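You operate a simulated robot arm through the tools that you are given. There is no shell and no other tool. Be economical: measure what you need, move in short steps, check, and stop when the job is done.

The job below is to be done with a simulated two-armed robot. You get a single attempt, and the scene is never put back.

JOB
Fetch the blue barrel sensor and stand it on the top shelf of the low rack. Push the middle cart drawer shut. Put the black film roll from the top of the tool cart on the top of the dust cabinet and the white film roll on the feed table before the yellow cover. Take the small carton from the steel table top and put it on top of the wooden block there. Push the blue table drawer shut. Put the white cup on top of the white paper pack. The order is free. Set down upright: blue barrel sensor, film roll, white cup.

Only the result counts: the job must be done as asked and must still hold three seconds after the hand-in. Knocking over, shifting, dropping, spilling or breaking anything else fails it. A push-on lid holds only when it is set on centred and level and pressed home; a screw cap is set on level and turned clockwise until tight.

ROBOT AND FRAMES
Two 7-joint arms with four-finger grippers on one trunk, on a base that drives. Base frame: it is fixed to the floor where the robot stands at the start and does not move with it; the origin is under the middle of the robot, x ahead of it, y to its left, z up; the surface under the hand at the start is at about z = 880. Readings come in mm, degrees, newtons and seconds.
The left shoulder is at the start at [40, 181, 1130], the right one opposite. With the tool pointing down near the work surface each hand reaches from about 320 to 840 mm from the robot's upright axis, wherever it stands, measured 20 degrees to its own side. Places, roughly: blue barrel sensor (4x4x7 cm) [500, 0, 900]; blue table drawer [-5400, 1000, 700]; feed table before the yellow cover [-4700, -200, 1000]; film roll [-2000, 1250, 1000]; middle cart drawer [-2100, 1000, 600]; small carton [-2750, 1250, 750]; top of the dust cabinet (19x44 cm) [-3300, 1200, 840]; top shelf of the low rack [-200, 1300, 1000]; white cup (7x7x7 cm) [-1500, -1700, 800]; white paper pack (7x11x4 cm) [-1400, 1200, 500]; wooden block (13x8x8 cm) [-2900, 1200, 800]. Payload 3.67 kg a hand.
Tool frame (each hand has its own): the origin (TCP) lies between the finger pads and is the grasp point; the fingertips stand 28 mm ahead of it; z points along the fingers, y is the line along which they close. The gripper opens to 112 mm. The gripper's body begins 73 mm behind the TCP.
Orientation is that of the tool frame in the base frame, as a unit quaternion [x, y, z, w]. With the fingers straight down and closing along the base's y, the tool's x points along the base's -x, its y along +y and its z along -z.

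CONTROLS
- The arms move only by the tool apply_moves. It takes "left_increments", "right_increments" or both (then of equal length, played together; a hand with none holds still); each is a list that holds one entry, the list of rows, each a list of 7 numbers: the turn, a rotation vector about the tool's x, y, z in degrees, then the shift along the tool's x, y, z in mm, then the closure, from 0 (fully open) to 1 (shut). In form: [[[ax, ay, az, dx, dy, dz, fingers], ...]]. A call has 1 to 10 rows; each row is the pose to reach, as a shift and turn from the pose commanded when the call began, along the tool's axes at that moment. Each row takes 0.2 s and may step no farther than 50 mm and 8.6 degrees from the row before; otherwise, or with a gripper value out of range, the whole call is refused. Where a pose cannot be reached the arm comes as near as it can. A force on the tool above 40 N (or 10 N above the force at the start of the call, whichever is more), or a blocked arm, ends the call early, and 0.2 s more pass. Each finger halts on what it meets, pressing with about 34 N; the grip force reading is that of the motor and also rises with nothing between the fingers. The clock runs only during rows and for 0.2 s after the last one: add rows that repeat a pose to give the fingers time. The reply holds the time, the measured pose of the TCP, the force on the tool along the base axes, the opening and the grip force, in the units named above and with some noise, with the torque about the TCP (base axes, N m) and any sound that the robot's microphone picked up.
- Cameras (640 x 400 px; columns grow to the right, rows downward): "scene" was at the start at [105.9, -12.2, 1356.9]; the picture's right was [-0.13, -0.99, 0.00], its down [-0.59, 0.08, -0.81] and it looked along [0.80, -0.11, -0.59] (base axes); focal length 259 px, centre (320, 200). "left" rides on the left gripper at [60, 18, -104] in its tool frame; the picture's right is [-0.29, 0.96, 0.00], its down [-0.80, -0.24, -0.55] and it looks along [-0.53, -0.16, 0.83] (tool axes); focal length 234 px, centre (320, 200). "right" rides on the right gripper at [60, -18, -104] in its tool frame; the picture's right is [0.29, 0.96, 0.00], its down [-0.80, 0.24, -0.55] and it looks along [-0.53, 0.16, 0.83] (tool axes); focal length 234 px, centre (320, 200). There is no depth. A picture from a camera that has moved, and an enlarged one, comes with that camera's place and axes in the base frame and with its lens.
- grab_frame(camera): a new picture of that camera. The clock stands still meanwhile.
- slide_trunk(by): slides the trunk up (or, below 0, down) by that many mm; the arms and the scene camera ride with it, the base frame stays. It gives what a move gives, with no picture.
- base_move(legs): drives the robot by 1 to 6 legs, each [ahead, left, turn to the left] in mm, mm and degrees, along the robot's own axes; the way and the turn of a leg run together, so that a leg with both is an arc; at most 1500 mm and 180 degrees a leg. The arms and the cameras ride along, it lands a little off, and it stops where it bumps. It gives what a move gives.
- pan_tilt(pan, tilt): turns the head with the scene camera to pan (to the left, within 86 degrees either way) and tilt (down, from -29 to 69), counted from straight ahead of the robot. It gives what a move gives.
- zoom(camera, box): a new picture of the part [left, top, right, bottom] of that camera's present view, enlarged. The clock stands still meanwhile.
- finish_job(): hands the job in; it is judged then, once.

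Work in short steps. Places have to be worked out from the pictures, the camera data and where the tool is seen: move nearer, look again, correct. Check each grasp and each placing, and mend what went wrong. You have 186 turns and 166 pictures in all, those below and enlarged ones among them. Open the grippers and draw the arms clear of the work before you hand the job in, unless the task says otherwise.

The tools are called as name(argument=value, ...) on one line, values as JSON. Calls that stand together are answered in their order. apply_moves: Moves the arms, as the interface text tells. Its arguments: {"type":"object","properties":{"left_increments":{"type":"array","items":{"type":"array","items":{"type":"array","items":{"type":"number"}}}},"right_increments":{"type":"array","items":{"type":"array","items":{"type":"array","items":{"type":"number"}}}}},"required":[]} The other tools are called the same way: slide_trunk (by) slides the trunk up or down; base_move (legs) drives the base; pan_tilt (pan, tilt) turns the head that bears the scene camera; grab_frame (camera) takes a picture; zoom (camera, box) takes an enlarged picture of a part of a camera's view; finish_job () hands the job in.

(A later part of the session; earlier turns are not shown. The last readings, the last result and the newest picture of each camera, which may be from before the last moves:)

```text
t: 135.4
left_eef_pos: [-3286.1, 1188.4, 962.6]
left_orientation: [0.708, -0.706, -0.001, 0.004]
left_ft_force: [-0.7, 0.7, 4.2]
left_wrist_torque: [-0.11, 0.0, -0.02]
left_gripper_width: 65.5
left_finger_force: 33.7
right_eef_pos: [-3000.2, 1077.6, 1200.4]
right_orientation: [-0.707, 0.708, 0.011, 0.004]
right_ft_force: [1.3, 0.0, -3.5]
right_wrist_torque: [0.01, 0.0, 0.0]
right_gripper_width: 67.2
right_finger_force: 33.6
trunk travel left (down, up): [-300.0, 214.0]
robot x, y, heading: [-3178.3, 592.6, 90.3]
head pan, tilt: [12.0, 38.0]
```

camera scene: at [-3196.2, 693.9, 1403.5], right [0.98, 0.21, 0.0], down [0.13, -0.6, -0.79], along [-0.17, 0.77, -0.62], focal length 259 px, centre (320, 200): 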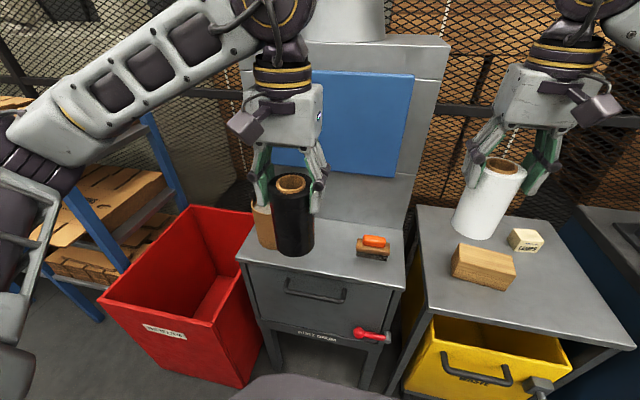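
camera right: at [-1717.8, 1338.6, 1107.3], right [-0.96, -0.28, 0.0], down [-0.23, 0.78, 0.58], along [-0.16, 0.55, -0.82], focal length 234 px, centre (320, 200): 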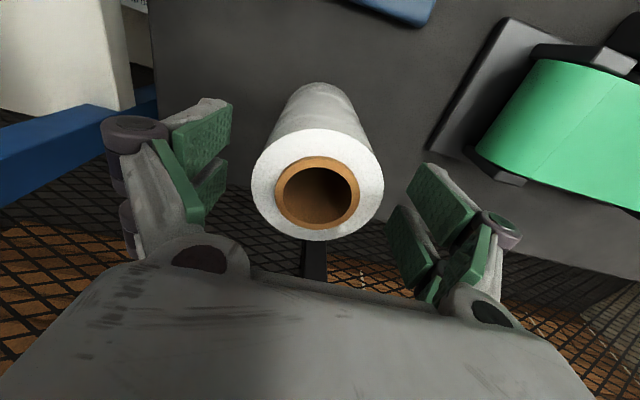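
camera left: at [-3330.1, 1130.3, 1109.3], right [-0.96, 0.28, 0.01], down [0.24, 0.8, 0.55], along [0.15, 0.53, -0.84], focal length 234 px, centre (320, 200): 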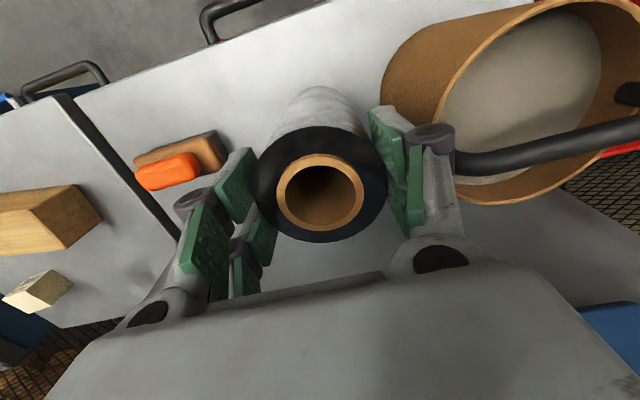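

Contact (force reversed to +4 N). I open the fingers and rise straight up.

apply_moves(left_increments=[[[0, 0, 0, 0, 0, 0, 0.4], [0, 0, 0, 0, 0, 0, 0.3], [0, 0, 0, 0, 0, 0, 0.22], [0, 0, 0, 0, 0, -20, 0.22], [0, 0, 0, 0, 0, -60, 0.22], [0, 0, 0, 0, 0, -105, 0.22], [0, 0, 0, 0, 0, -150, 0.22], [0, 0, 0, 40, 0, -180, 0.1], [0, 0, 0, 85, 0, -190, 0], [0, 0, 0, 130, 0, -190, 0]]])

grab_frame(camera="scene")

```text
t: 137.6
left_eef_pos: [-3283.9, 1055.2, 1152.8]
left_orientation: [0.708, -0.706, -0.001, 0.004]
left_ft_force: [-0.2, -0.4, -0.6]
left_wrist_torque: [0.01, 0.0, 0.01]
left_gripper_width: 112.1
left_finger_force: 0.1
right_eef_pos: [-2999.4, 1076.9, 1201.4]
right_orientation: [-0.706, 0.708, 0.011, 0.004]
right_ft_force: [-0.3, 0.4, -3.7]
right_wrist_torque: [0.02, -0.01, -0.02]
right_gripper_width: 67.0
right_finger_force: 34.2
trunk travel left (down, up): [-300.0, 214.0]
robot x, y, heading: [-3175.9, 585.8, 90.1]
head pan, tilt: [12.0, 38.0]
```

```text
75 pictures are left
camera scene: at [-3196.1, 692.1, 1403.6], right [0.98, 0.21, 0.0], down [0.13, -0.6, -0.79], along [-0.17, 0.77, -0.62], focal length 259 px, centre (320, 200)
```

scene: 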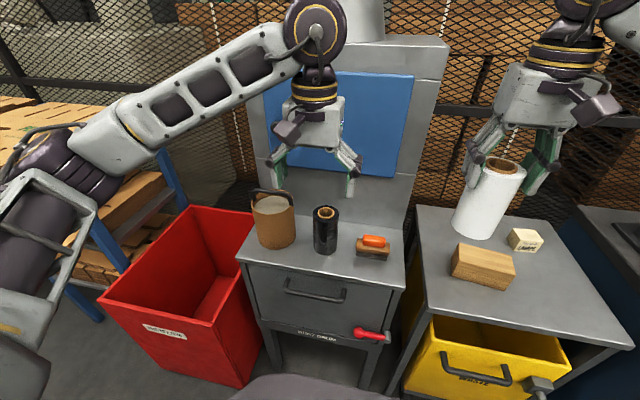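

The black roll stands on the dust cabinet. Next: the carton. I strafe right to put the steel table's carton within the left hand's reach.

base_move(legs=[[0, -540, 0], [25, 0, 0]])

pan_tilt(pan=10, tilt=40)

grab_frame(camera="scene")

grab_frame(camera="left")

```text
t: 141.2
left_eef_pos: [-2748.4, 1081.5, 1154.3]
left_orientation: [0.711, -0.703, -0.002, 0.004]
left_ft_force: [0.5, -0.7, -0.2]
left_wrist_torque: [0.07, 0.0, -0.01]
left_gripper_width: 112.2
left_finger_force: 0.1
right_eef_pos: [-2464.8, 1103.6, 1203.2]
right_orientation: [0.709, -0.705, -0.013, -0.004]
right_ft_force: [-0.5, -0.8, -3.7]
right_wrist_torque: [0.03, -0.05, 0.01]
right_gripper_width: 66.6
right_finger_force: 33.7
trunk travel left (down, up): [-300.0, 214.0]
robot x, y, heading: [-2642.0, 617.7, 90.7]
head pan, tilt: [12.0, 38.0]
```

```text
t: 141.9
left_eef_pos: [-2747.5, 1085.9, 1152.3]
left_orientation: [0.711, -0.703, -0.001, 0.006]
left_ft_force: [-0.3, 0.5, 0.5]
left_wrist_torque: [0.0, 0.0, -0.02]
left_gripper_width: 112.0
left_finger_force: 0.1
right_eef_pos: [-2464.3, 1107.3, 1199.2]
right_orientation: [0.709, -0.705, -0.011, -0.004]
right_ft_force: [-0.3, -0.5, -3.2]
right_wrist_torque: [-0.04, 0.0, 0.01]
right_gripper_width: 66.9
right_finger_force: 33.7
trunk travel left (down, up): [-300.0, 214.0]
robot x, y, heading: [-2636.7, 613.9, 90.5]
head pan, tilt: [10.0, 40.0]
```

```text
74 pictures are left
camera scene: at [-2655.3, 720.5, 1400.5], right [0.98, 0.18, 0.0], down [0.12, -0.63, -0.77], along [-0.14, 0.75, -0.64], focal length 259 px, centre (320, 200)
```

scene: 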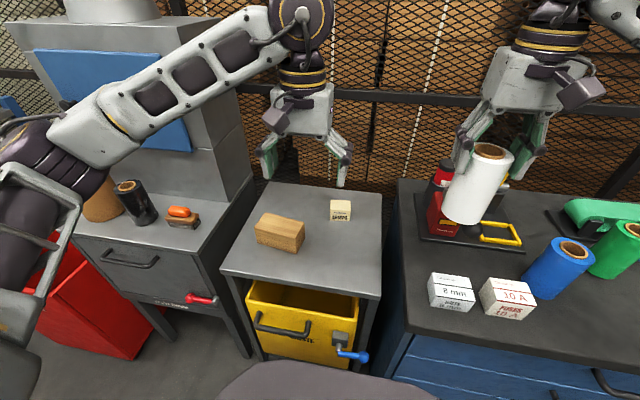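

```text
73 pictures are left
camera left: at [-2763.3, 1025.8, 1257.9], right [-0.96, 0.28, 0.01], down [0.24, 0.8, 0.55], along [0.15, 0.53, -0.84], focal length 234 px, centre (320, 200)
```

left: 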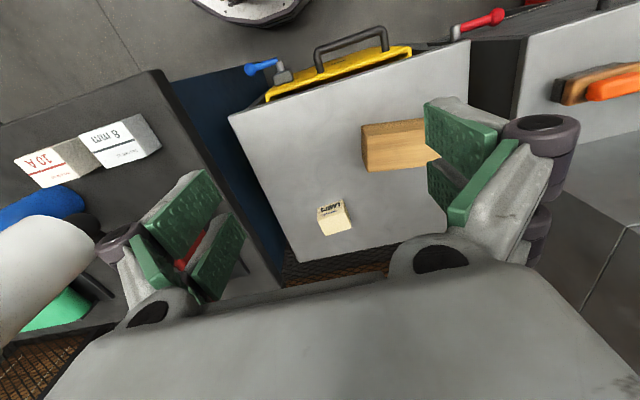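

I zoom both views to triangulate the carton and block.

zoom(camera="scene", box=[220, 170, 400, 285])

zoom(camera="left", box=[260, 80, 460, 260])

```text
3.48 times, centred on (310, 228) of scene
camera zoom: at [-2655.3, 720.5, 1400.5], right [0.98, 0.18, 0.0], down [0.12, -0.63, -0.77], along [-0.14, 0.75, -0.64], focal length 900 px, centre (355, 104)
```

zoom: 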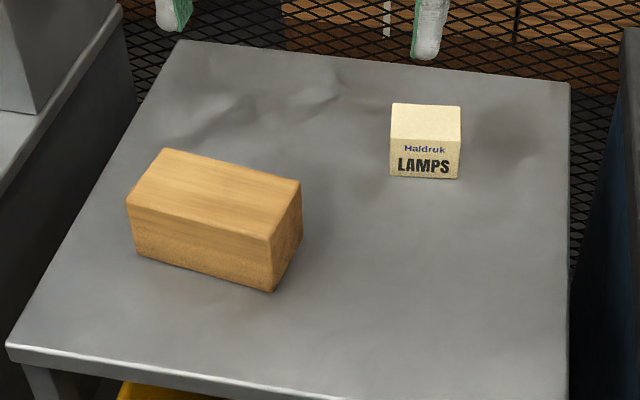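

```text
2.22 times, centred on (360, 170) of left
camera zoom: at [-2763.3, 1025.8, 1257.9], right [-0.96, 0.28, 0.01], down [0.24, 0.8, 0.55], along [0.15, 0.53, -0.84], focal length 520 px, centre (231, 267)
```

zoom: 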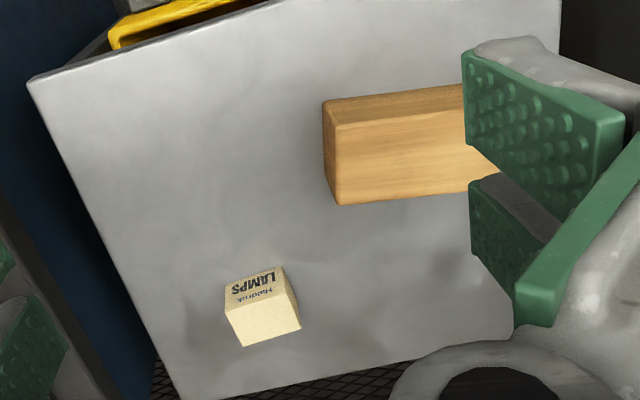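

Table top z≈793; carton centred at about [-2706, 1362], top ~840, yaw +5°; block top ~868 centred at [-2865, 1212]. I bring the left hand above the carton.

apply_moves(left_increments=[[[0, 0, -2, -45, -8, 0, 0], [0, 0, -4.5, -90, -16, 0, 0], [0, 0, -4.5, -135, -24, 0, 0], [0, 0, -4.5, -180, -30, 0, 0], [0, 0, -4.5, -225, -37, 0, 0], [0, 0, -4.5, -265, -44.6, 20, 0], [0, 0, -4.5, -275, -44.6, 65, 0], [0, 0, -4.5, -275, -44.6, 110, 0], [0, 0, -4.5, -275, -44.6, 155, 0], [0, 0, -4.5, -275, -44.6, 200, 0]]])

grab_frame(camera="left")

```text
t: 144.1
left_eef_pos: [-2709.1, 1360.8, 949.6]
left_orientation: [0.738, -0.674, -0.002, 0.005]
left_ft_force: [-0.8, 0.2, 0.7]
left_wrist_torque: [-0.04, -0.04, -0.01]
left_gripper_width: 111.7
left_finger_force: 0.1
right_eef_pos: [-2464.6, 1108.1, 1200.2]
right_orientation: [0.709, -0.705, -0.011, -0.004]
right_ft_force: [-0.4, 0.3, -4.5]
right_wrist_torque: [-0.03, -0.04, -0.01]
right_gripper_width: 66.7
right_finger_force: 33.6
trunk travel left (down, up): [-300.0, 214.0]
robot x, y, heading: [-2643.4, 618.0, 90.7]
head pan, tilt: [10.0, 40.0]
```

```text
70 pictures are left
camera left: at [-2720.1, 1300.3, 1054.5], right [-0.98, 0.2, 0.01], down [0.17, 0.82, 0.55], along [0.11, 0.54, -0.84], focal length 234 px, centre (320, 200)
```

left: 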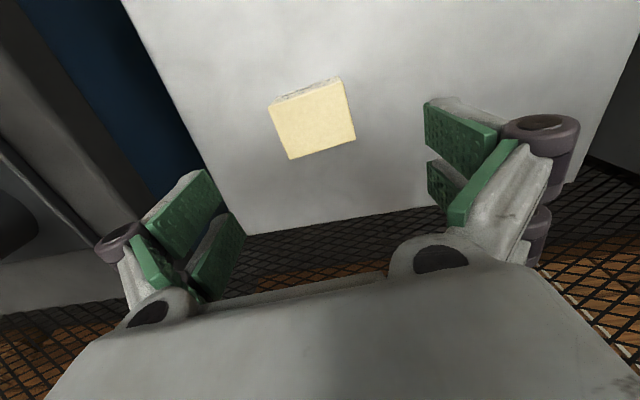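

Centre refined to [-2703, 1355]. I descend and close on the carton.

apply_moves(left_increments=[[[0, 0, 0, 5, -5.5, 30, 0], [0, 0, 0, 5, -5.5, 70, 0], [0, 0, 0, 5, -5.5, 100, 0], [0, 0, 0, 5, -5.5, 116, 0], [0, 0, 0, 5, -5.5, 116, 0.25], [0, 0, 0, 5, -5.5, 116, 0.5], [0, 0, 0, 5, -5.5, 116, 0.5]]])

grab_frame(camera="left")

zoom(camera="scene", box=[220, 150, 400, 285])

```text
t: 145.7
left_eef_pos: [-2701.5, 1354.4, 834.2]
left_orientation: [0.738, -0.675, -0.001, 0.005]
left_ft_force: [-0.3, 0.2, -0.3]
left_wrist_torque: [-0.08, 0.06, 0.03]
left_gripper_width: 64.6
left_finger_force: 33.6
right_eef_pos: [-2464.2, 1106.7, 1200.9]
right_orientation: [0.709, -0.705, -0.011, -0.003]
right_ft_force: [0.7, -0.1, -2.8]
right_wrist_torque: [-0.04, 0.01, -0.03]
right_gripper_width: 66.8
right_finger_force: 34.1
trunk travel left (down, up): [-300.0, 214.0]
robot x, y, heading: [-2638.4, 618.2, 90.7]
head pan, tilt: [10.0, 40.0]
```

```text
69 pictures are left
camera left: at [-2713.3, 1294.2, 939.5], right [-0.98, 0.2, 0.01], down [0.17, 0.82, 0.55], along [0.11, 0.54, -0.84], focal length 234 px, centre (320, 200)
```

left: 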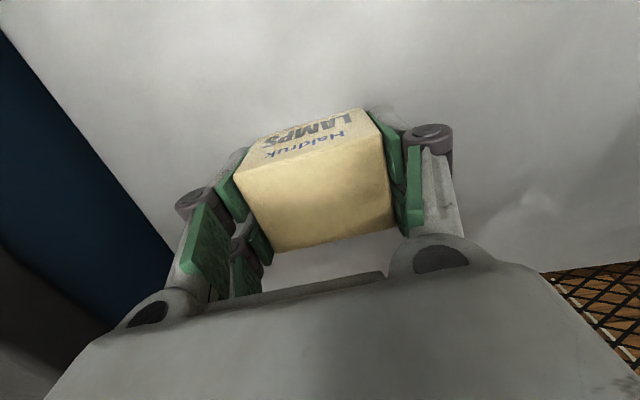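

```text
2.96 times, centred on (310, 218) of scene
camera zoom: at [-2655.1, 720.3, 1400.6], right [0.98, 0.18, 0.0], down [0.12, -0.63, -0.77], along [-0.14, 0.75, -0.64], focal length 767 px, centre (350, 148)
```

zoom: 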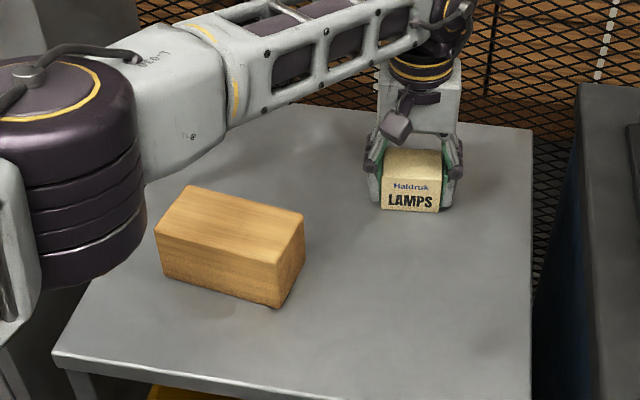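

Carton held (64.6 mm). I lift it and carry it over the wooden block, turning it to the block's yaw.

apply_moves(left_increments=[[[0, 0, 0, 0, 0, -15, 0.6], [0, 0, 0, 0, 0, -50, 0.6], [0, 0, 0, 0, 0, -95, 0.6], [0, 0, 0, 0, 0, -130, 0.6], [0, 0, 3, 26, 36, -130, 0.6], [0, 0, 6, 52, 71, -130, 0.6], [0, 0, 9, 78, 106, -130, 0.6], [0, 0, 12, 104, 141, -130, 0.6], [0, 0, 12, 126, 175, -130, 0.6], [0, 0, 12, 126, 175, -130, 0.6]]])

grab_frame(camera="left")

zoom(camera="scene", box=[180, 130, 360, 285])

```text
t: 147.9
left_eef_pos: [-2864.2, 1212.8, 966.2]
left_orientation: [-0.663, 0.749, 0.001, -0.005]
left_ft_force: [-0.3, 0.0, -0.4]
left_wrist_torque: [-0.03, -0.01, 0.01]
left_gripper_width: 64.4
left_finger_force: 33.7
right_eef_pos: [-2464.5, 1107.0, 1200.0]
right_orientation: [0.709, -0.705, -0.011, -0.004]
right_ft_force: [0.8, 0.5, -3.8]
right_wrist_torque: [-0.06, 0.01, -0.04]
right_gripper_width: 66.6
right_finger_force: 34.1
trunk travel left (down, up): [-300.0, 214.0]
robot x, y, heading: [-2638.6, 614.1, 90.7]
head pan, tilt: [10.0, 40.0]
```

```text
67 pictures are left
camera left: at [-2888.1, 1156.8, 1071.8], right [-0.92, 0.4, 0.01], down [0.34, 0.77, 0.55], along [0.22, 0.5, -0.84], focal length 234 px, centre (320, 200)
```

left: 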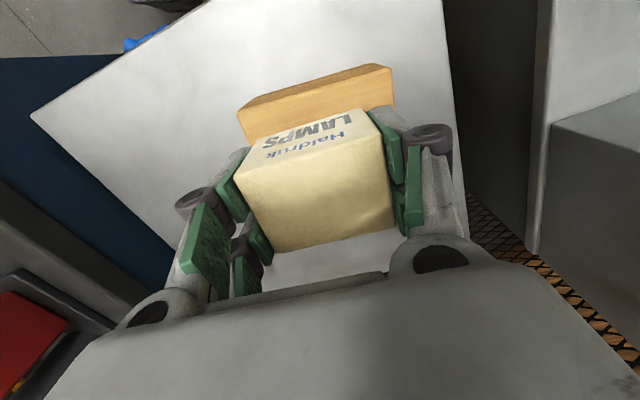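

```text
2.58 times, centred on (270, 208) of scene
camera zoom: at [-2654.3, 721.2, 1400.5], right [0.98, 0.18, 0.0], down [0.12, -0.63, -0.77], along [-0.14, 0.75, -0.64], focal length 668 px, centre (449, 181)
```

zoom: 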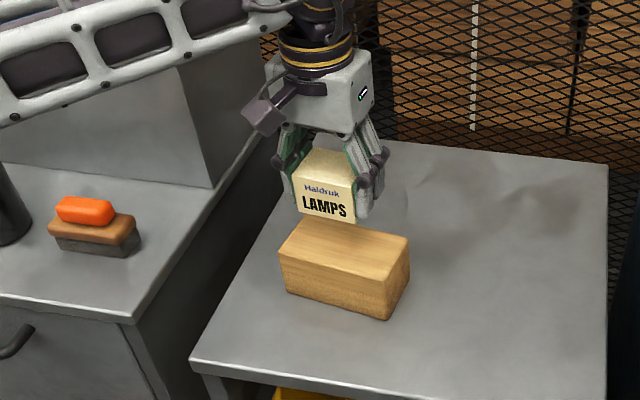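

Aligned over the block. I lower gently.

apply_moves(left_increments=[[[0, 0, 0, 0, 0, 20, 0.6], [0, 0, 0, 0, 0, 36, 0.6], [0, 0, 0, 0, 0, 46, 0.6], [0, 0, 0, 0, 0, 50, 0.6], [0, 0, 0, 0, 0, 53, 0.6], [0, 0, 0, 0, 0, 56, 0.6]]])

zoom(camera="scene", box=[230, 160, 330, 260])

```text
t: 149.3
left_eef_pos: [-2865.3, 1213.3, 911.0]
left_orientation: [-0.663, 0.749, 0.001, -0.005]
left_ft_force: [0.6, 0.1, -1.0]
left_wrist_torque: [0.01, 0.02, 0.01]
left_gripper_width: 64.7
left_finger_force: 34.4
right_eef_pos: [-2463.4, 1106.3, 1200.7]
right_orientation: [0.709, -0.705, -0.011, -0.004]
right_ft_force: [0.6, 1.2, -3.2]
right_wrist_torque: [-0.02, -0.01, 0.0]
right_gripper_width: 66.9
right_finger_force: 34.0
trunk travel left (down, up): [-300.0, 214.0]
robot x, y, heading: [-2637.1, 618.3, 90.9]
head pan, tilt: [10.0, 40.0]
```

```text
4.00 times, centred on (280, 210) of scene
camera zoom: at [-2655.3, 720.5, 1400.6], right [0.98, 0.18, 0.0], down [0.12, -0.63, -0.77], along [-0.14, 0.75, -0.64], focal length 1036 px, centre (480, 160)
```

zoom: 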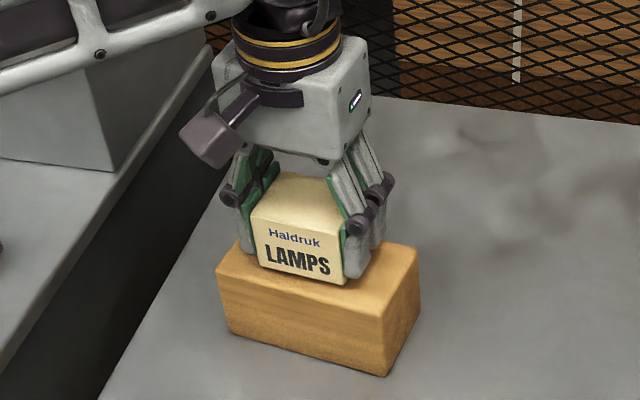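

apply_moves(left_increments=[[[0, 0, 0, 0, 0, 2, 0.6], [0, 0, 0, 0, 0, 4, 0.6], [0, 0, 0, 0, 0, 6, 0.6]]])

```text
t: 150.1
left_eef_pos: [-2864.9, 1213.5, 904.6]
left_orientation: [-0.664, 0.748, 0.0, -0.005]
left_ft_force: [-0.5, -0.4, -0.9]
left_wrist_torque: [0.01, 0.0, 0.01]
left_gripper_width: 64.7
left_finger_force: 34.0
right_eef_pos: [-2464.8, 1106.8, 1200.5]
right_orientation: [0.708, -0.706, -0.011, -0.004]
right_ft_force: [0.3, -0.4, -4.4]
right_wrist_torque: [0.0, 0.0, 0.03]
right_gripper_width: 66.8
right_finger_force: 33.1
trunk travel left (down, up): [-300.0, 214.0]
robot x, y, heading: [-2642.3, 618.5, 90.6]
head pan, tilt: [10.0, 40.0]
```

No contact yet; I keep going in 2 mm steps.

apply_moves(left_increments=[[[0, 0, 0, 0, 0, 2, 0.6], [0, 0, 0, 0, 0, 4, 0.6], [0, 0, 0, 0, 0, 6, 0.6]]])

zoom(camera="scene", box=[230, 160, 330, 260])

```text
t: 150.9
left_eef_pos: [-2864.2, 1212.2, 903.7]
left_orientation: [-0.664, 0.748, 0.003, -0.002]
left_ft_force: [-3.9, 3.1, 26.7]
left_wrist_torque: [0.06, 0.17, 0.08]
left_gripper_width: 65.1
left_finger_force: 34.1
right_eef_pos: [-2463.6, 1104.7, 1202.2]
right_orientation: [0.709, -0.705, -0.011, -0.004]
right_ft_force: [0.4, -0.3, -4.2]
right_wrist_torque: [0.0, -0.03, 0.02]
right_gripper_width: 66.8
right_finger_force: 34.7
trunk travel left (down, up): [-300.0, 214.0]
robot x, y, heading: [-2641.4, 617.5, 90.6]
head pan, tilt: [10.0, 40.0]
```

```text
4.00 times, centred on (280, 210) of scene
camera zoom: at [-2654.7, 717.8, 1401.0], right [0.98, 0.18, 0.0], down [0.12, -0.63, -0.77], along [-0.14, 0.75, -0.64], focal length 1036 px, centre (480, 160)
```

zoom: 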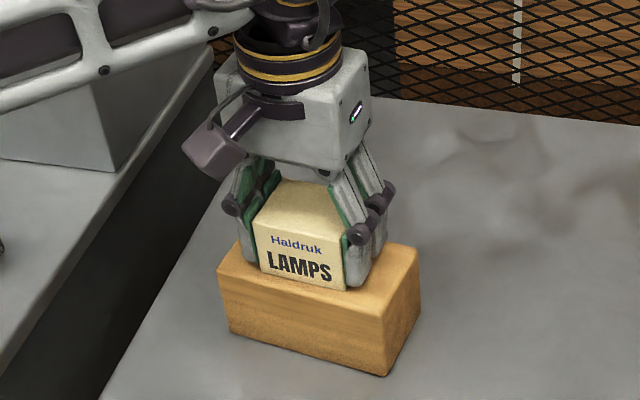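

Contact. I relieve the pressure, open and rise.

apply_moves(left_increments=[[[0, 0, 0, 0, 0, -5, 0.6], [0, 0, 0, 0, 0, -5, 0.38], [0, 0, 0, 0, 0, -5, 0.3], [0, 0, 0, 0, 0, -15, 0.25], [0, 0, 0, 0, 0, -50, 0.25], [0, 0, 0, 0, 0, -95, 0.25], [0, 0, 0, 0, 0, -140, 0.25], [0, 0, 0, 30, 0, -180, 0.2], [0, 0, 0, 70, 0, -220, 0], [0, 0, 0, 90, 0, -260, 0]]])

grab_frame(camera="scene")

```text
refused: row 9 steps farther than a row can; nothing moved
```

```text
63 pictures are left
camera scene: at [-2654.7, 717.8, 1401.0], right [0.98, 0.18, 0.0], down [0.12, -0.63, -0.77], along [-0.14, 0.75, -0.64], focal length 259 px, centre (320, 200)
```

scene: 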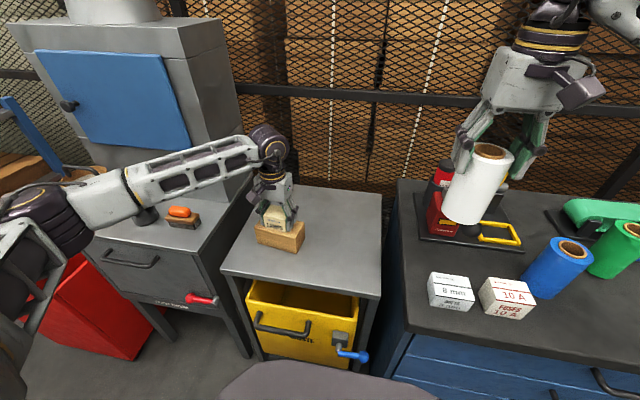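

Step too long; I resend with smaller steps (the forearm passes near the black roll, so going straight up first).

apply_moves(left_increments=[[[0, 0, 0, 0, 0, -5, 0.6], [0, 0, 0, 0, 0, -5, 0.38], [0, 0, 0, 0, 0, -5, 0.3], [0, 0, 0, 0, 0, -15, 0.25], [0, 0, 0, 0, 0, -50, 0.25], [0, 0, 0, 0, 0, -95, 0.25], [0, 0, 0, 0, 0, -140, 0.25], [0, 0, 0, 0, 0, -185, 0.2], [0, 0, 0, 0, 0, -230, 0], [0, 0, 0, 30, 0, -265, 0]]])

grab_frame(camera="scene")

```text
t: 153.1
left_eef_pos: [-2866.6, 1185.6, 1166.0]
left_orientation: [-0.663, 0.749, 0.001, -0.005]
left_ft_force: [0.3, -0.9, 0.3]
left_wrist_torque: [0.04, 0.01, 0.0]
left_gripper_width: 112.0
left_finger_force: 0.1
right_eef_pos: [-2464.2, 1103.7, 1202.7]
right_orientation: [0.709, -0.705, -0.011, -0.005]
right_ft_force: [-0.7, -1.0, -2.5]
right_wrist_torque: [0.02, 0.02, 0.06]
right_gripper_width: 67.0
right_finger_force: 34.2
trunk travel left (down, up): [-300.0, 214.0]
robot x, y, heading: [-2638.7, 615.4, 90.7]
head pan, tilt: [10.0, 40.0]
```

```text
62 pictures are left
camera scene: at [-2655.8, 717.7, 1400.8], right [0.98, 0.18, 0.0], down [0.12, -0.63, -0.77], along [-0.14, 0.75, -0.64], focal length 259 px, centre (320, 200)
```

scene: 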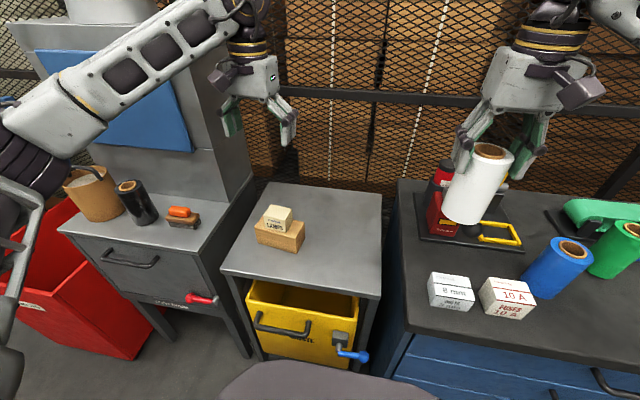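

Carton is on the block. I tuck the left arm, back off, turn to face -x and move on toward the feed table.

apply_moves(left_increments=[[[0, 0, -4, 45, 0, -10, 0], [0, 0, -7.5, 90, 0, -20, 0], [0, 0, -7.5, 130, 0, -20, 0]]])

base_move(legs=[[-330, 0, 0], [0, 0, 89.3], [500, 0, 0]])

pan_tilt(pan=15, tilt=20)

grab_frame(camera="scene")

```text
t: 153.9
left_eef_pos: [-2882.6, 1056.9, 1183.3]
left_orientation: [0.711, -0.703, 0.0, 0.005]
left_ft_force: [-0.8, -0.2, -0.2]
left_wrist_torque: [0.04, 0.03, 0.0]
left_gripper_width: 112.1
left_finger_force: 0.1
right_eef_pos: [-2464.9, 1106.8, 1201.7]
right_orientation: [0.708, -0.706, -0.011, -0.004]
right_ft_force: [0.1, 0.2, -3.6]
right_wrist_torque: [0.02, 0.01, 0.01]
right_gripper_width: 66.9
right_finger_force: 34.2
trunk travel left (down, up): [-300.0, 214.0]
robot x, y, heading: [-2635.8, 613.4, 90.5]
head pan, tilt: [10.0, 40.0]
```

```text
t: 159.2
left_eef_pos: [-3153.3, 296.7, 1184.2]
left_orientation: [0.971, -0.237, 0.001, 0.014]
left_ft_force: [0.3, 0.0, 0.3]
left_wrist_torque: [0.0, 0.03, -0.01]
left_gripper_width: 112.0
left_finger_force: 0.1
right_eef_pos: [-3017.0, 684.6, 1197.1]
right_orientation: [0.974, -0.227, -0.011, 0.007]
right_ft_force: [1.0, -0.3, -2.9]
right_wrist_torque: [0.01, 0.06, 0.01]
right_gripper_width: 66.5
right_finger_force: 33.7
trunk travel left (down, up): [-300.0, 214.0]
robot x, y, heading: [-2659.7, 294.7, 154.0]
head pan, tilt: [10.0, 40.0]
stopped in leg 2: the robot was blocked; the commanded pose is now the measured one
```

```text
t: 160.0
left_eef_pos: [-3157.8, 295.8, 1183.5]
left_orientation: [0.972, -0.235, 0.002, 0.014]
left_ft_force: [-1.1, 0.2, -0.2]
left_wrist_torque: [0.0, -0.01, 0.02]
left_gripper_width: 112.0
left_finger_force: 0.1
right_eef_pos: [-3021.0, 684.9, 1195.1]
right_orientation: [0.974, -0.226, -0.009, 0.009]
right_ft_force: [0.2, 0.1, -3.5]
right_wrist_torque: [-0.05, 0.02, -0.02]
right_gripper_width: 66.9
right_finger_force: 33.4
trunk travel left (down, up): [-300.0, 214.0]
robot x, y, heading: [-2659.7, 299.4, 154.2]
head pan, tilt: [15.0, 20.0]
```

```text
61 pictures are left
camera scene: at [-2769.2, 340.5, 1431.7], right [0.19, 0.98, -0.01], down [0.34, -0.08, -0.94], along [-0.92, 0.17, -0.34], focal length 259 px, centre (320, 200)
```

scene: 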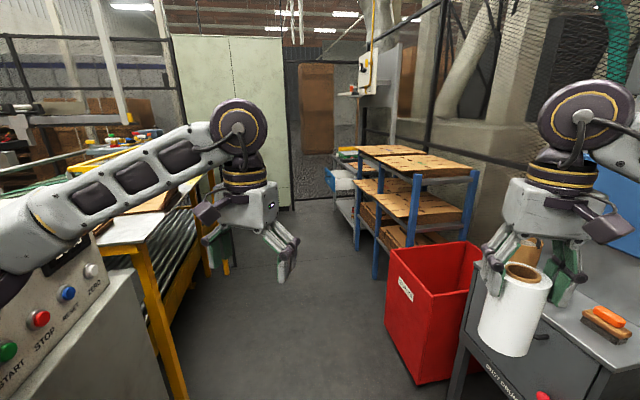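

The turn was blocked by the console on the left; nothing is visibly displaced. I shift +y away from it before finishing the turn.

base_move(legs=[[113, -234, 0], [0, 0, 25.8]])

pan_tilt(pan=35, tilt=28)

grab_frame(camera="scene")

```text
t: 160.7
left_eef_pos: [-3152.1, 298.6, 1186.4]
left_orientation: [0.97, -0.241, 0.0, 0.012]
left_ft_force: [0.3, 0.6, 0.4]
left_wrist_torque: [0.0, 0.06, 0.0]
left_gripper_width: 112.1
left_finger_force: 0.0
right_eef_pos: [-3015.6, 681.8, 1198.1]
right_orientation: [0.973, -0.229, -0.011, 0.006]
right_ft_force: [0.0, -0.4, -3.4]
right_wrist_torque: [0.0, -0.01, 0.04]
right_gripper_width: 66.8
right_finger_force: 33.7
trunk travel left (down, up): [-300.0, 214.0]
robot x, y, heading: [-2661.9, 295.7, 154.0]
head pan, tilt: [15.0, 20.0]
stopped in leg 1: the robot was blocked; the commanded pose is now the measured one
```

```text
t: 161.5
left_eef_pos: [-3154.2, 295.6, 1185.1]
left_orientation: [0.971, -0.239, 0.001, 0.012]
left_ft_force: [-0.8, 1.6, 1.1]
left_wrist_torque: [0.01, 0.01, -0.01]
left_gripper_width: 111.9
left_finger_force: 0.1
right_eef_pos: [-3017.8, 683.2, 1196.5]
right_orientation: [0.974, -0.227, -0.012, 0.007]
right_ft_force: [-0.4, 0.3, -3.9]
right_wrist_torque: [0.01, -0.01, -0.03]
right_gripper_width: 66.7
right_finger_force: 34.0
trunk travel left (down, up): [-300.0, 214.0]
robot x, y, heading: [-2658.7, 294.1, 153.9]
head pan, tilt: [35.0, 28.0]
```

```text
60 pictures are left
camera scene: at [-2765.9, 305.4, 1419.4], right [-0.16, 0.99, -0.01], down [0.46, 0.06, -0.89], along [-0.87, -0.14, -0.47], focal length 259 px, centre (320, 200)
```

scene: 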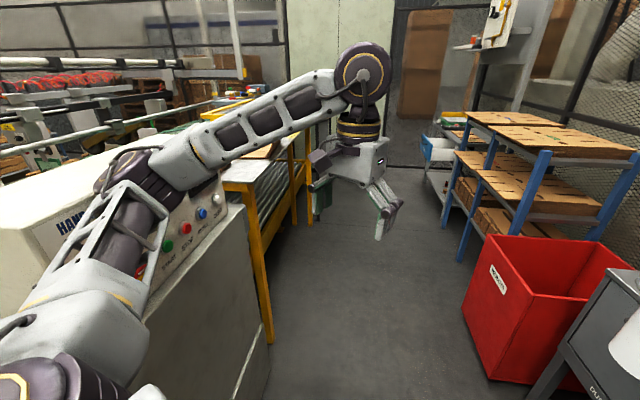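

The left elbow rests against the console. I turn back a bit, then shift away, then turn again.

base_move(legs=[[0, 0, -20], [180, -187, 0], [0, 0, 46]])

grab_frame(camera="scene")

```text
t: 166.8
left_eef_pos: [-3093.9, 336.6, 1182.8]
left_orientation: [1.0, -0.021, 0.004, 0.007]
left_ft_force: [-0.1, 0.0, 0.6]
left_wrist_torque: [0.02, -0.01, 0.0]
left_gripper_width: 112.0
left_finger_force: 0.1
right_eef_pos: [-3134.4, 744.4, 1200.0]
right_orientation: [1.0, -0.009, -0.01, 0.004]
right_ft_force: [-0.4, 1.1, -3.6]
right_wrist_torque: [-0.01, -0.01, 0.0]
right_gripper_width: 67.1
right_finger_force: 33.6
trunk travel left (down, up): [-300.0, 214.0]
robot x, y, heading: [-2647.5, 557.8, 179.3]
head pan, tilt: [35.0, 28.0]
```

```text
59 pictures are left
camera scene: at [-2745.9, 506.8, 1419.1], right [-0.56, 0.83, 0.0], down [0.39, 0.26, -0.88], along [-0.73, -0.5, -0.47], focal length 259 px, centre (320, 200)
```

scene: 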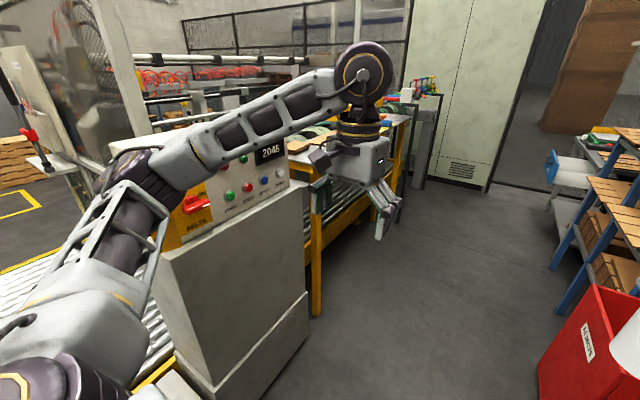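

Now free. I shift a bit further and drive ahead, then look left for the feed table.

base_move(legs=[[0, -70, 0.7], [1150, 0, 0]])

grab_frame(camera="scene")

```text
t: 173.5
left_eef_pos: [-4256.6, 422.2, 1182.8]
left_orientation: [1.0, -0.024, 0.003, 0.006]
left_ft_force: [-0.9, 0.1, 0.0]
left_wrist_torque: [0.03, 0.01, -0.01]
left_gripper_width: 111.9
left_finger_force: 0.0
right_eef_pos: [-4294.0, 830.4, 1198.6]
right_orientation: [1.0, -0.013, -0.01, 0.004]
right_ft_force: [-0.3, -1.2, -4.2]
right_wrist_torque: [-0.01, -0.04, 0.02]
right_gripper_width: 66.8
right_finger_force: 34.6
trunk travel left (down, up): [-300.0, 214.0]
robot x, y, heading: [-3807.0, 638.9, 178.5]
head pan, tilt: [35.0, 28.0]
```

```text
58 pictures are left
camera scene: at [-3907.0, 590.3, 1419.1], right [-0.56, 0.83, 0.0], down [0.39, 0.26, -0.88], along [-0.73, -0.49, -0.47], focal length 259 px, centre (320, 200)
```

scene: 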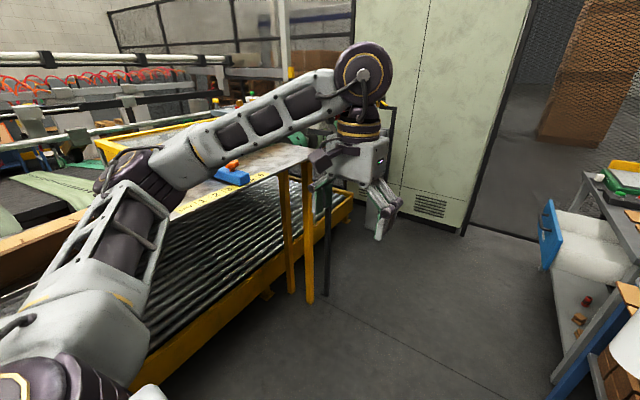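

I can see the feed-table area to the left and the blue table's open drawer on the right. I drive further and turn left to face the feed table.

base_move(legs=[[800, 0, 1.5], [0, 0, 90]])

pan_tilt(pan=0, tilt=30)

grab_frame(camera="scene")

```text
t: 182.1
left_eef_pos: [-4358.7, 203.3, 1184.3]
left_orientation: [0.714, 0.7, 0.008, 0.002]
left_ft_force: [0.2, 0.1, 0.6]
left_wrist_torque: [-0.03, -0.01, -0.01]
left_gripper_width: 112.2
left_finger_force: 0.1
right_eef_pos: [-4766.1, 153.3, 1198.5]
right_orientation: [0.706, 0.708, -0.003, 0.009]
right_ft_force: [-0.2, -0.4, -4.4]
right_wrist_torque: [0.02, 0.03, -0.01]
right_gripper_width: 67.0
right_finger_force: 34.0
trunk travel left (down, up): [-300.0, 214.0]
robot x, y, heading: [-4586.8, 642.9, -89.5]
head pan, tilt: [35.0, 28.0]
```

```text
t: 183.1
left_eef_pos: [-4358.3, 202.8, 1184.3]
left_orientation: [0.714, 0.7, 0.008, 0.003]
left_ft_force: [-0.8, 0.4, -0.2]
left_wrist_torque: [0.0, 0.01, 0.04]
left_gripper_width: 111.8
left_finger_force: 0.1
right_eef_pos: [-4765.7, 153.2, 1199.0]
right_orientation: [0.707, 0.707, -0.004, 0.01]
right_ft_force: [0.0, -0.9, -3.6]
right_wrist_torque: [0.02, 0.01, 0.01]
right_gripper_width: 66.5
right_finger_force: 34.1
trunk travel left (down, up): [-300.0, 214.0]
robot x, y, heading: [-4589.5, 646.3, -89.8]
head pan, tilt: [0.0, 30.0]
```

```text
57 pictures are left
camera scene: at [-4590.5, 531.7, 1415.9], right [-1.0, -0.01, 0.0], down [0.0, 0.5, -0.87], along [0.01, -0.87, -0.5], focal length 259 px, centre (320, 200)
```

scene: 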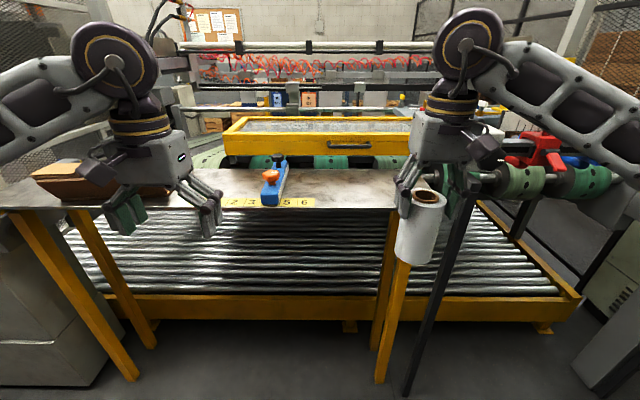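

The feed table (z≈1005, y -140..-440) lies in front of the yellow cover; a free spot is about [-4700, -270]. I shift left and drive closer.

base_move(legs=[[0, 140, 0], [300, 0, 0]])

pan_tilt(pan=-15, tilt=38)

grab_frame(camera="scene")

grab_frame(camera="right")

```text
t: 186.1
left_eef_pos: [-4219.8, -101.8, 1184.0]
left_orientation: [0.717, 0.697, 0.007, 0.003]
left_ft_force: [0.3, 0.0, 0.1]
left_wrist_torque: [-0.01, 0.01, 0.02]
left_gripper_width: 111.8
left_finger_force: 0.2
right_eef_pos: [-4628.2, -147.1, 1199.4]
right_orientation: [0.71, 0.704, -0.004, 0.01]
right_ft_force: [1.0, 0.9, -3.0]
right_wrist_torque: [-0.05, 0.0, 0.01]
right_gripper_width: 66.8
right_finger_force: 33.6
trunk travel left (down, up): [-300.0, 214.0]
robot x, y, heading: [-4445.9, 337.9, -89.9]
head pan, tilt: [0.0, 30.0]
```

```text
t: 186.9
left_eef_pos: [-4220.1, -102.2, 1183.7]
left_orientation: [0.718, 0.696, 0.007, 0.003]
left_ft_force: [0.9, 0.0, -0.2]
left_wrist_torque: [0.04, 0.02, 0.01]
left_gripper_width: 112.0
left_finger_force: 0.1
right_eef_pos: [-4627.9, -147.4, 1199.2]
right_orientation: [0.71, 0.705, -0.004, 0.009]
right_ft_force: [0.2, -0.3, -3.2]
right_wrist_torque: [0.02, -0.02, 0.0]
right_gripper_width: 66.7
right_finger_force: 33.7
trunk travel left (down, up): [-300.0, 214.0]
robot x, y, heading: [-4444.6, 339.6, -89.9]
head pan, tilt: [-15.0, 38.0]
```

```text
56 pictures are left
camera scene: at [-4471.7, 235.9, 1403.6], right [-0.97, 0.26, 0.0], down [0.16, 0.59, -0.79], along [-0.2, -0.76, -0.62], focal length 259 px, centre (320, 200)
```

scene: 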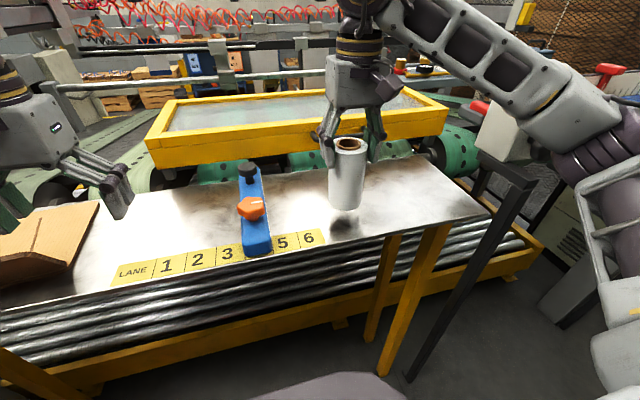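

```text
55 pictures are left
camera right: at [-4646.3, -85.5, 1302.5], right [0.96, 0.28, 0.0], down [0.23, -0.79, 0.57], along [0.16, -0.55, -0.82], focal length 234 px, centre (320, 200)
```

right: 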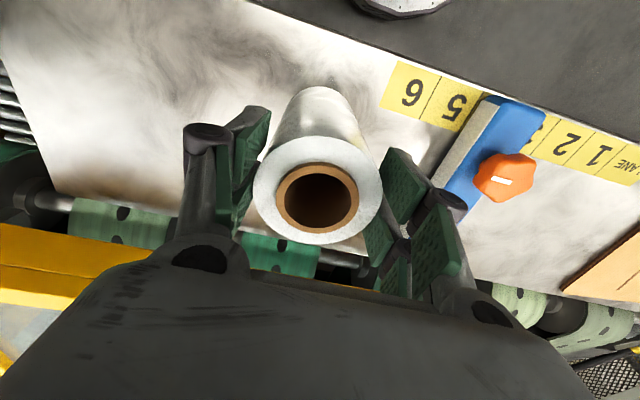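

Clear spot at about [-4690, -245]. I move the white roll over it and lower most of the way.

apply_moves(right_increments=[[[0, 0, 0, -35, -22, 0, 0.75], [0, 0, 0, -70, -44, 0, 0.75], [0, 0, 0, -98, -61, 0, 0.75], [0, 0, 0, -98, -61, 25, 0.75], [0, 0, 0, -98, -61, 45, 0.75], [0, 0, 0, -98, -61, 58, 0.75], [0, 0, 0, -98, -61, 58, 0.75]]])

zoom(camera="scene", box=[260, 90, 500, 260])

```text
t: 188.5
left_eef_pos: [-4219.9, -99.8, 1183.8]
left_orientation: [0.717, 0.697, 0.007, 0.003]
left_ft_force: [-0.4, 0.5, -0.4]
left_wrist_torque: [-0.03, 0.0, 0.01]
left_gripper_width: 111.9
left_finger_force: 0.0
right_eef_pos: [-4687.8, -242.7, 1143.8]
right_orientation: [0.709, 0.705, -0.004, 0.011]
right_ft_force: [2.1, 0.7, 14.3]
right_wrist_torque: [0.15, -0.08, 0.15]
right_gripper_width: 66.5
right_finger_force: 33.7
trunk travel left (down, up): [-300.0, 214.0]
robot x, y, heading: [-4451.2, 338.6, -90.0]
head pan, tilt: [-15.0, 38.0]
```

```text
2.35 times, centred on (380, 175) of scene
camera zoom: at [-4470.7, 238.4, 1403.8], right [-0.97, 0.26, 0.0], down [0.16, 0.59, -0.79], along [-0.21, -0.76, -0.61], focal length 609 px, centre (179, 259)
```

zoom: 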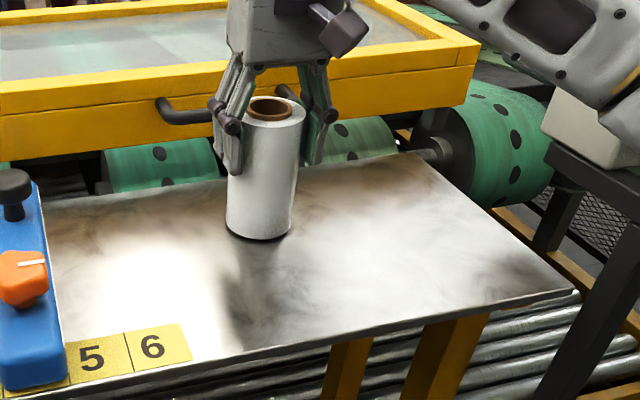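

It already touches the table (z≈1021). I relieve slightly, release and rise.

apply_moves(right_increments=[[[0, 0, 0, 0, 0, -2, 0.75], [0, 0, 0, 0, 0, -2, 0.4], [0, 0, 0, 0, 0, -2, 0.3], [0, 0, 0, 0, 0, -2, 0.22], [0, 0, 0, 0, 0, -20, 0.22], [0, 0, 0, 0, 0, -60, 0.22], [0, 0, 0, 0, 0, -105, 0.22], [0, 0, 0, 0, 0, -140, 0.15], [0, 0, 0, 45, 0, -140, 0], [0, 0, 0, 90, 0, -140, 0]]])

zoom(camera="scene", box=[260, 90, 500, 260])

```text
t: 190.7
left_eef_pos: [-4219.8, -100.0, 1184.2]
left_orientation: [0.717, 0.697, 0.006, 0.003]
left_ft_force: [-1.2, 0.9, 0.4]
left_wrist_torque: [-0.05, -0.01, -0.02]
left_gripper_width: 112.0
left_finger_force: 0.1
right_eef_pos: [-4691.2, -149.9, 1281.6]
right_orientation: [0.709, 0.705, -0.004, 0.011]
right_ft_force: [0.9, 0.7, 0.5]
right_wrist_torque: [-0.04, -0.02, 0.0]
right_gripper_width: 112.1
right_finger_force: 0.1
trunk travel left (down, up): [-300.0, 214.0]
robot x, y, heading: [-4444.7, 337.6, -90.2]
head pan, tilt: [-15.0, 38.0]
```

```text
2.35 times, centred on (380, 175) of scene
camera zoom: at [-4472.0, 238.3, 1403.7], right [-0.97, 0.26, 0.0], down [0.16, 0.59, -0.79], along [-0.21, -0.76, -0.61], focal length 609 px, centre (179, 259)
```

zoom: 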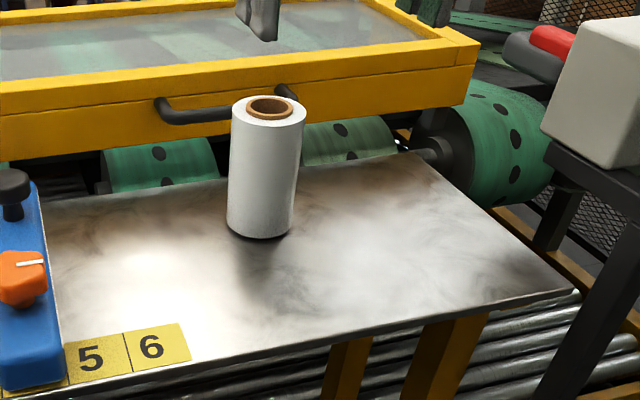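

White roll stands on the feed table. Next the blue table drawer: I back off, turn toward -x and look.

base_move(legs=[[-200, 0, 0], [0, 0, -90], [250, 0, 0]])

pan_tilt(pan=-35, tilt=30)

grab_frame(camera="scene")

```text
t: 198.0
left_eef_pos: [-5140.3, 321.7, 1184.9]
left_orientation: [1.0, -0.016, 0.002, 0.007]
left_ft_force: [-0.2, -0.4, 0.4]
left_wrist_torque: [0.01, -0.02, 0.0]
left_gripper_width: 111.9
left_finger_force: 0.0
right_eef_pos: [-5188.7, 791.9, 1282.3]
right_orientation: [1.0, -0.006, -0.01, 0.004]
right_ft_force: [0.2, -0.3, 0.2]
right_wrist_torque: [-0.01, -0.03, 0.0]
right_gripper_width: 111.9
right_finger_force: 0.1
trunk travel left (down, up): [-300.0, 214.0]
robot x, y, heading: [-4693.8, 545.8, 179.6]
head pan, tilt: [-15.0, 38.0]
```

```text
t: 198.9
left_eef_pos: [-5140.4, 320.8, 1184.5]
left_orientation: [1.0, -0.017, 0.002, 0.006]
left_ft_force: [0.7, 0.3, 0.6]
left_wrist_torque: [0.0, 0.01, 0.01]
left_gripper_width: 112.0
left_finger_force: 0.1
right_eef_pos: [-5189.3, 792.7, 1281.5]
right_orientation: [1.0, -0.006, -0.009, 0.004]
right_ft_force: [-0.5, 0.4, -0.2]
right_wrist_torque: [-0.03, -0.04, 0.0]
right_gripper_width: 111.8
right_finger_force: 0.1
trunk travel left (down, up): [-300.0, 214.0]
robot x, y, heading: [-4696.7, 544.9, 179.5]
head pan, tilt: [-35.0, 30.0]
```

```text
52 pictures are left
camera scene: at [-4792.8, 598.9, 1415.9], right [0.58, 0.82, 0.0], down [0.41, -0.29, -0.87], along [-0.71, 0.5, -0.5], focal length 259 px, centre (320, 200)
```

scene: 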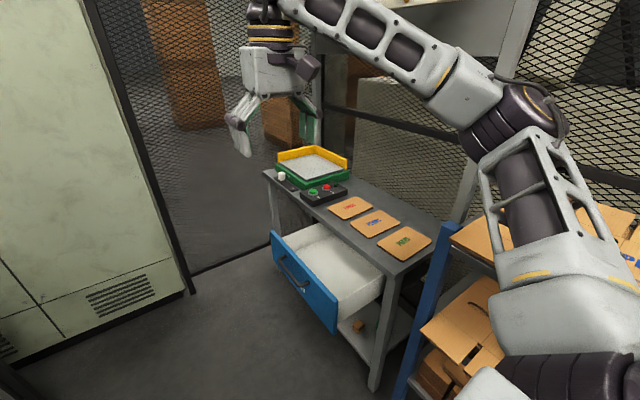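

The blue table's drawer faces -y, its front at y≈970, x≈-5670..-5235. I drive in front of it and face it.

base_move(legs=[[700, 30, 0.5], [0, 0, -90]])

pan_tilt(pan=0, tilt=40)

grab_frame(camera="scene")

slide_trunk(by=-250)

grab_frame(camera="scene")

```text
t: 207.1
left_eef_pos: [-5631.8, 960.2, 1184.4]
left_orientation: [-0.698, 0.716, 0.003, -0.007]
left_ft_force: [-0.3, 0.0, 0.3]
left_wrist_torque: [0.01, 0.01, 0.01]
left_gripper_width: 112.1
left_finger_force: 0.0
right_eef_pos: [-5161.0, 1012.4, 1281.9]
right_orientation: [-0.706, 0.708, 0.01, 0.003]
right_ft_force: [0.6, -0.5, -0.2]
right_wrist_torque: [-0.01, 0.02, 0.0]
right_gripper_width: 111.7
right_finger_force: 0.1
trunk travel left (down, up): [-300.0, 214.0]
robot x, y, heading: [-5400.0, 523.6, 90.1]
head pan, tilt: [-35.0, 30.0]
```

```text
t: 208.1
left_eef_pos: [-5631.3, 960.1, 1183.8]
left_orientation: [-0.698, 0.716, 0.002, -0.006]
left_ft_force: [0.1, -0.6, 0.8]
left_wrist_torque: [0.03, 0.0, -0.01]
left_gripper_width: 111.9
left_finger_force: 0.1
right_eef_pos: [-5160.8, 1012.5, 1282.4]
right_orientation: [-0.706, 0.708, 0.009, 0.003]
right_ft_force: [0.5, -0.6, 0.0]
right_wrist_torque: [-0.01, 0.0, -0.02]
right_gripper_width: 112.3
right_finger_force: 0.0
trunk travel left (down, up): [-300.0, 214.0]
robot x, y, heading: [-5403.2, 517.7, 90.1]
head pan, tilt: [0.0, 40.0]
```

```text
51 pictures are left
camera scene: at [-5403.3, 623.7, 1400.6], right [1.0, 0.0, 0.0], down [0.0, -0.64, -0.77], along [0.0, 0.77, -0.64], focal length 259 px, centre (320, 200)
```

scene: 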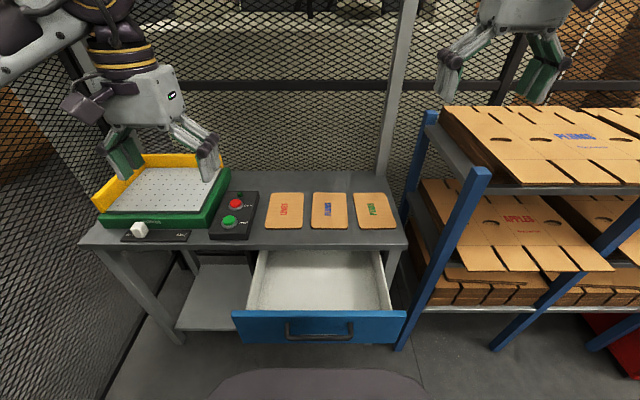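

```text
t: 210.6
left_eef_pos: [-5631.8, 960.6, 933.9]
left_orientation: [-0.698, 0.716, 0.002, -0.006]
left_ft_force: [0.9, 0.9, -0.3]
left_wrist_torque: [0.01, -0.01, -0.01]
left_gripper_width: 112.2
left_finger_force: 0.1
right_eef_pos: [-5159.9, 1012.8, 1032.6]
right_orientation: [-0.706, 0.708, 0.01, 0.004]
right_ft_force: [-0.2, -0.2, -0.1]
right_wrist_torque: [-0.01, 0.0, -0.02]
right_gripper_width: 112.0
right_finger_force: 0.1
trunk travel left (down, up): [-50.0, 464.0]
robot x, y, heading: [-5403.2, 520.9, 90.2]
head pan, tilt: [0.0, 40.0]
```

```text
50 pictures are left
camera scene: at [-5403.3, 623.5, 1150.1], right [1.0, 0.0, 0.0], down [0.0, -0.64, -0.77], along [0.0, 0.77, -0.64], focal length 259 px, centre (320, 200)
```

scene: 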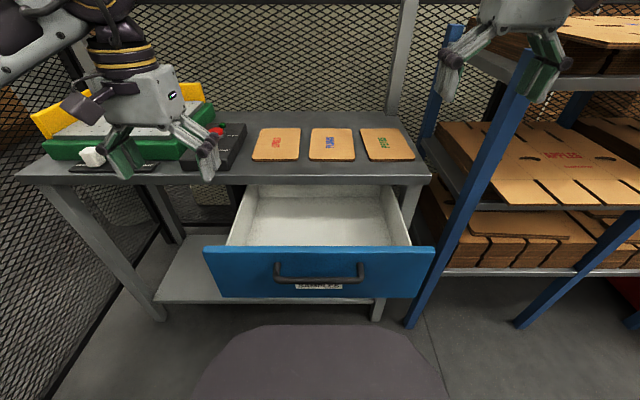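

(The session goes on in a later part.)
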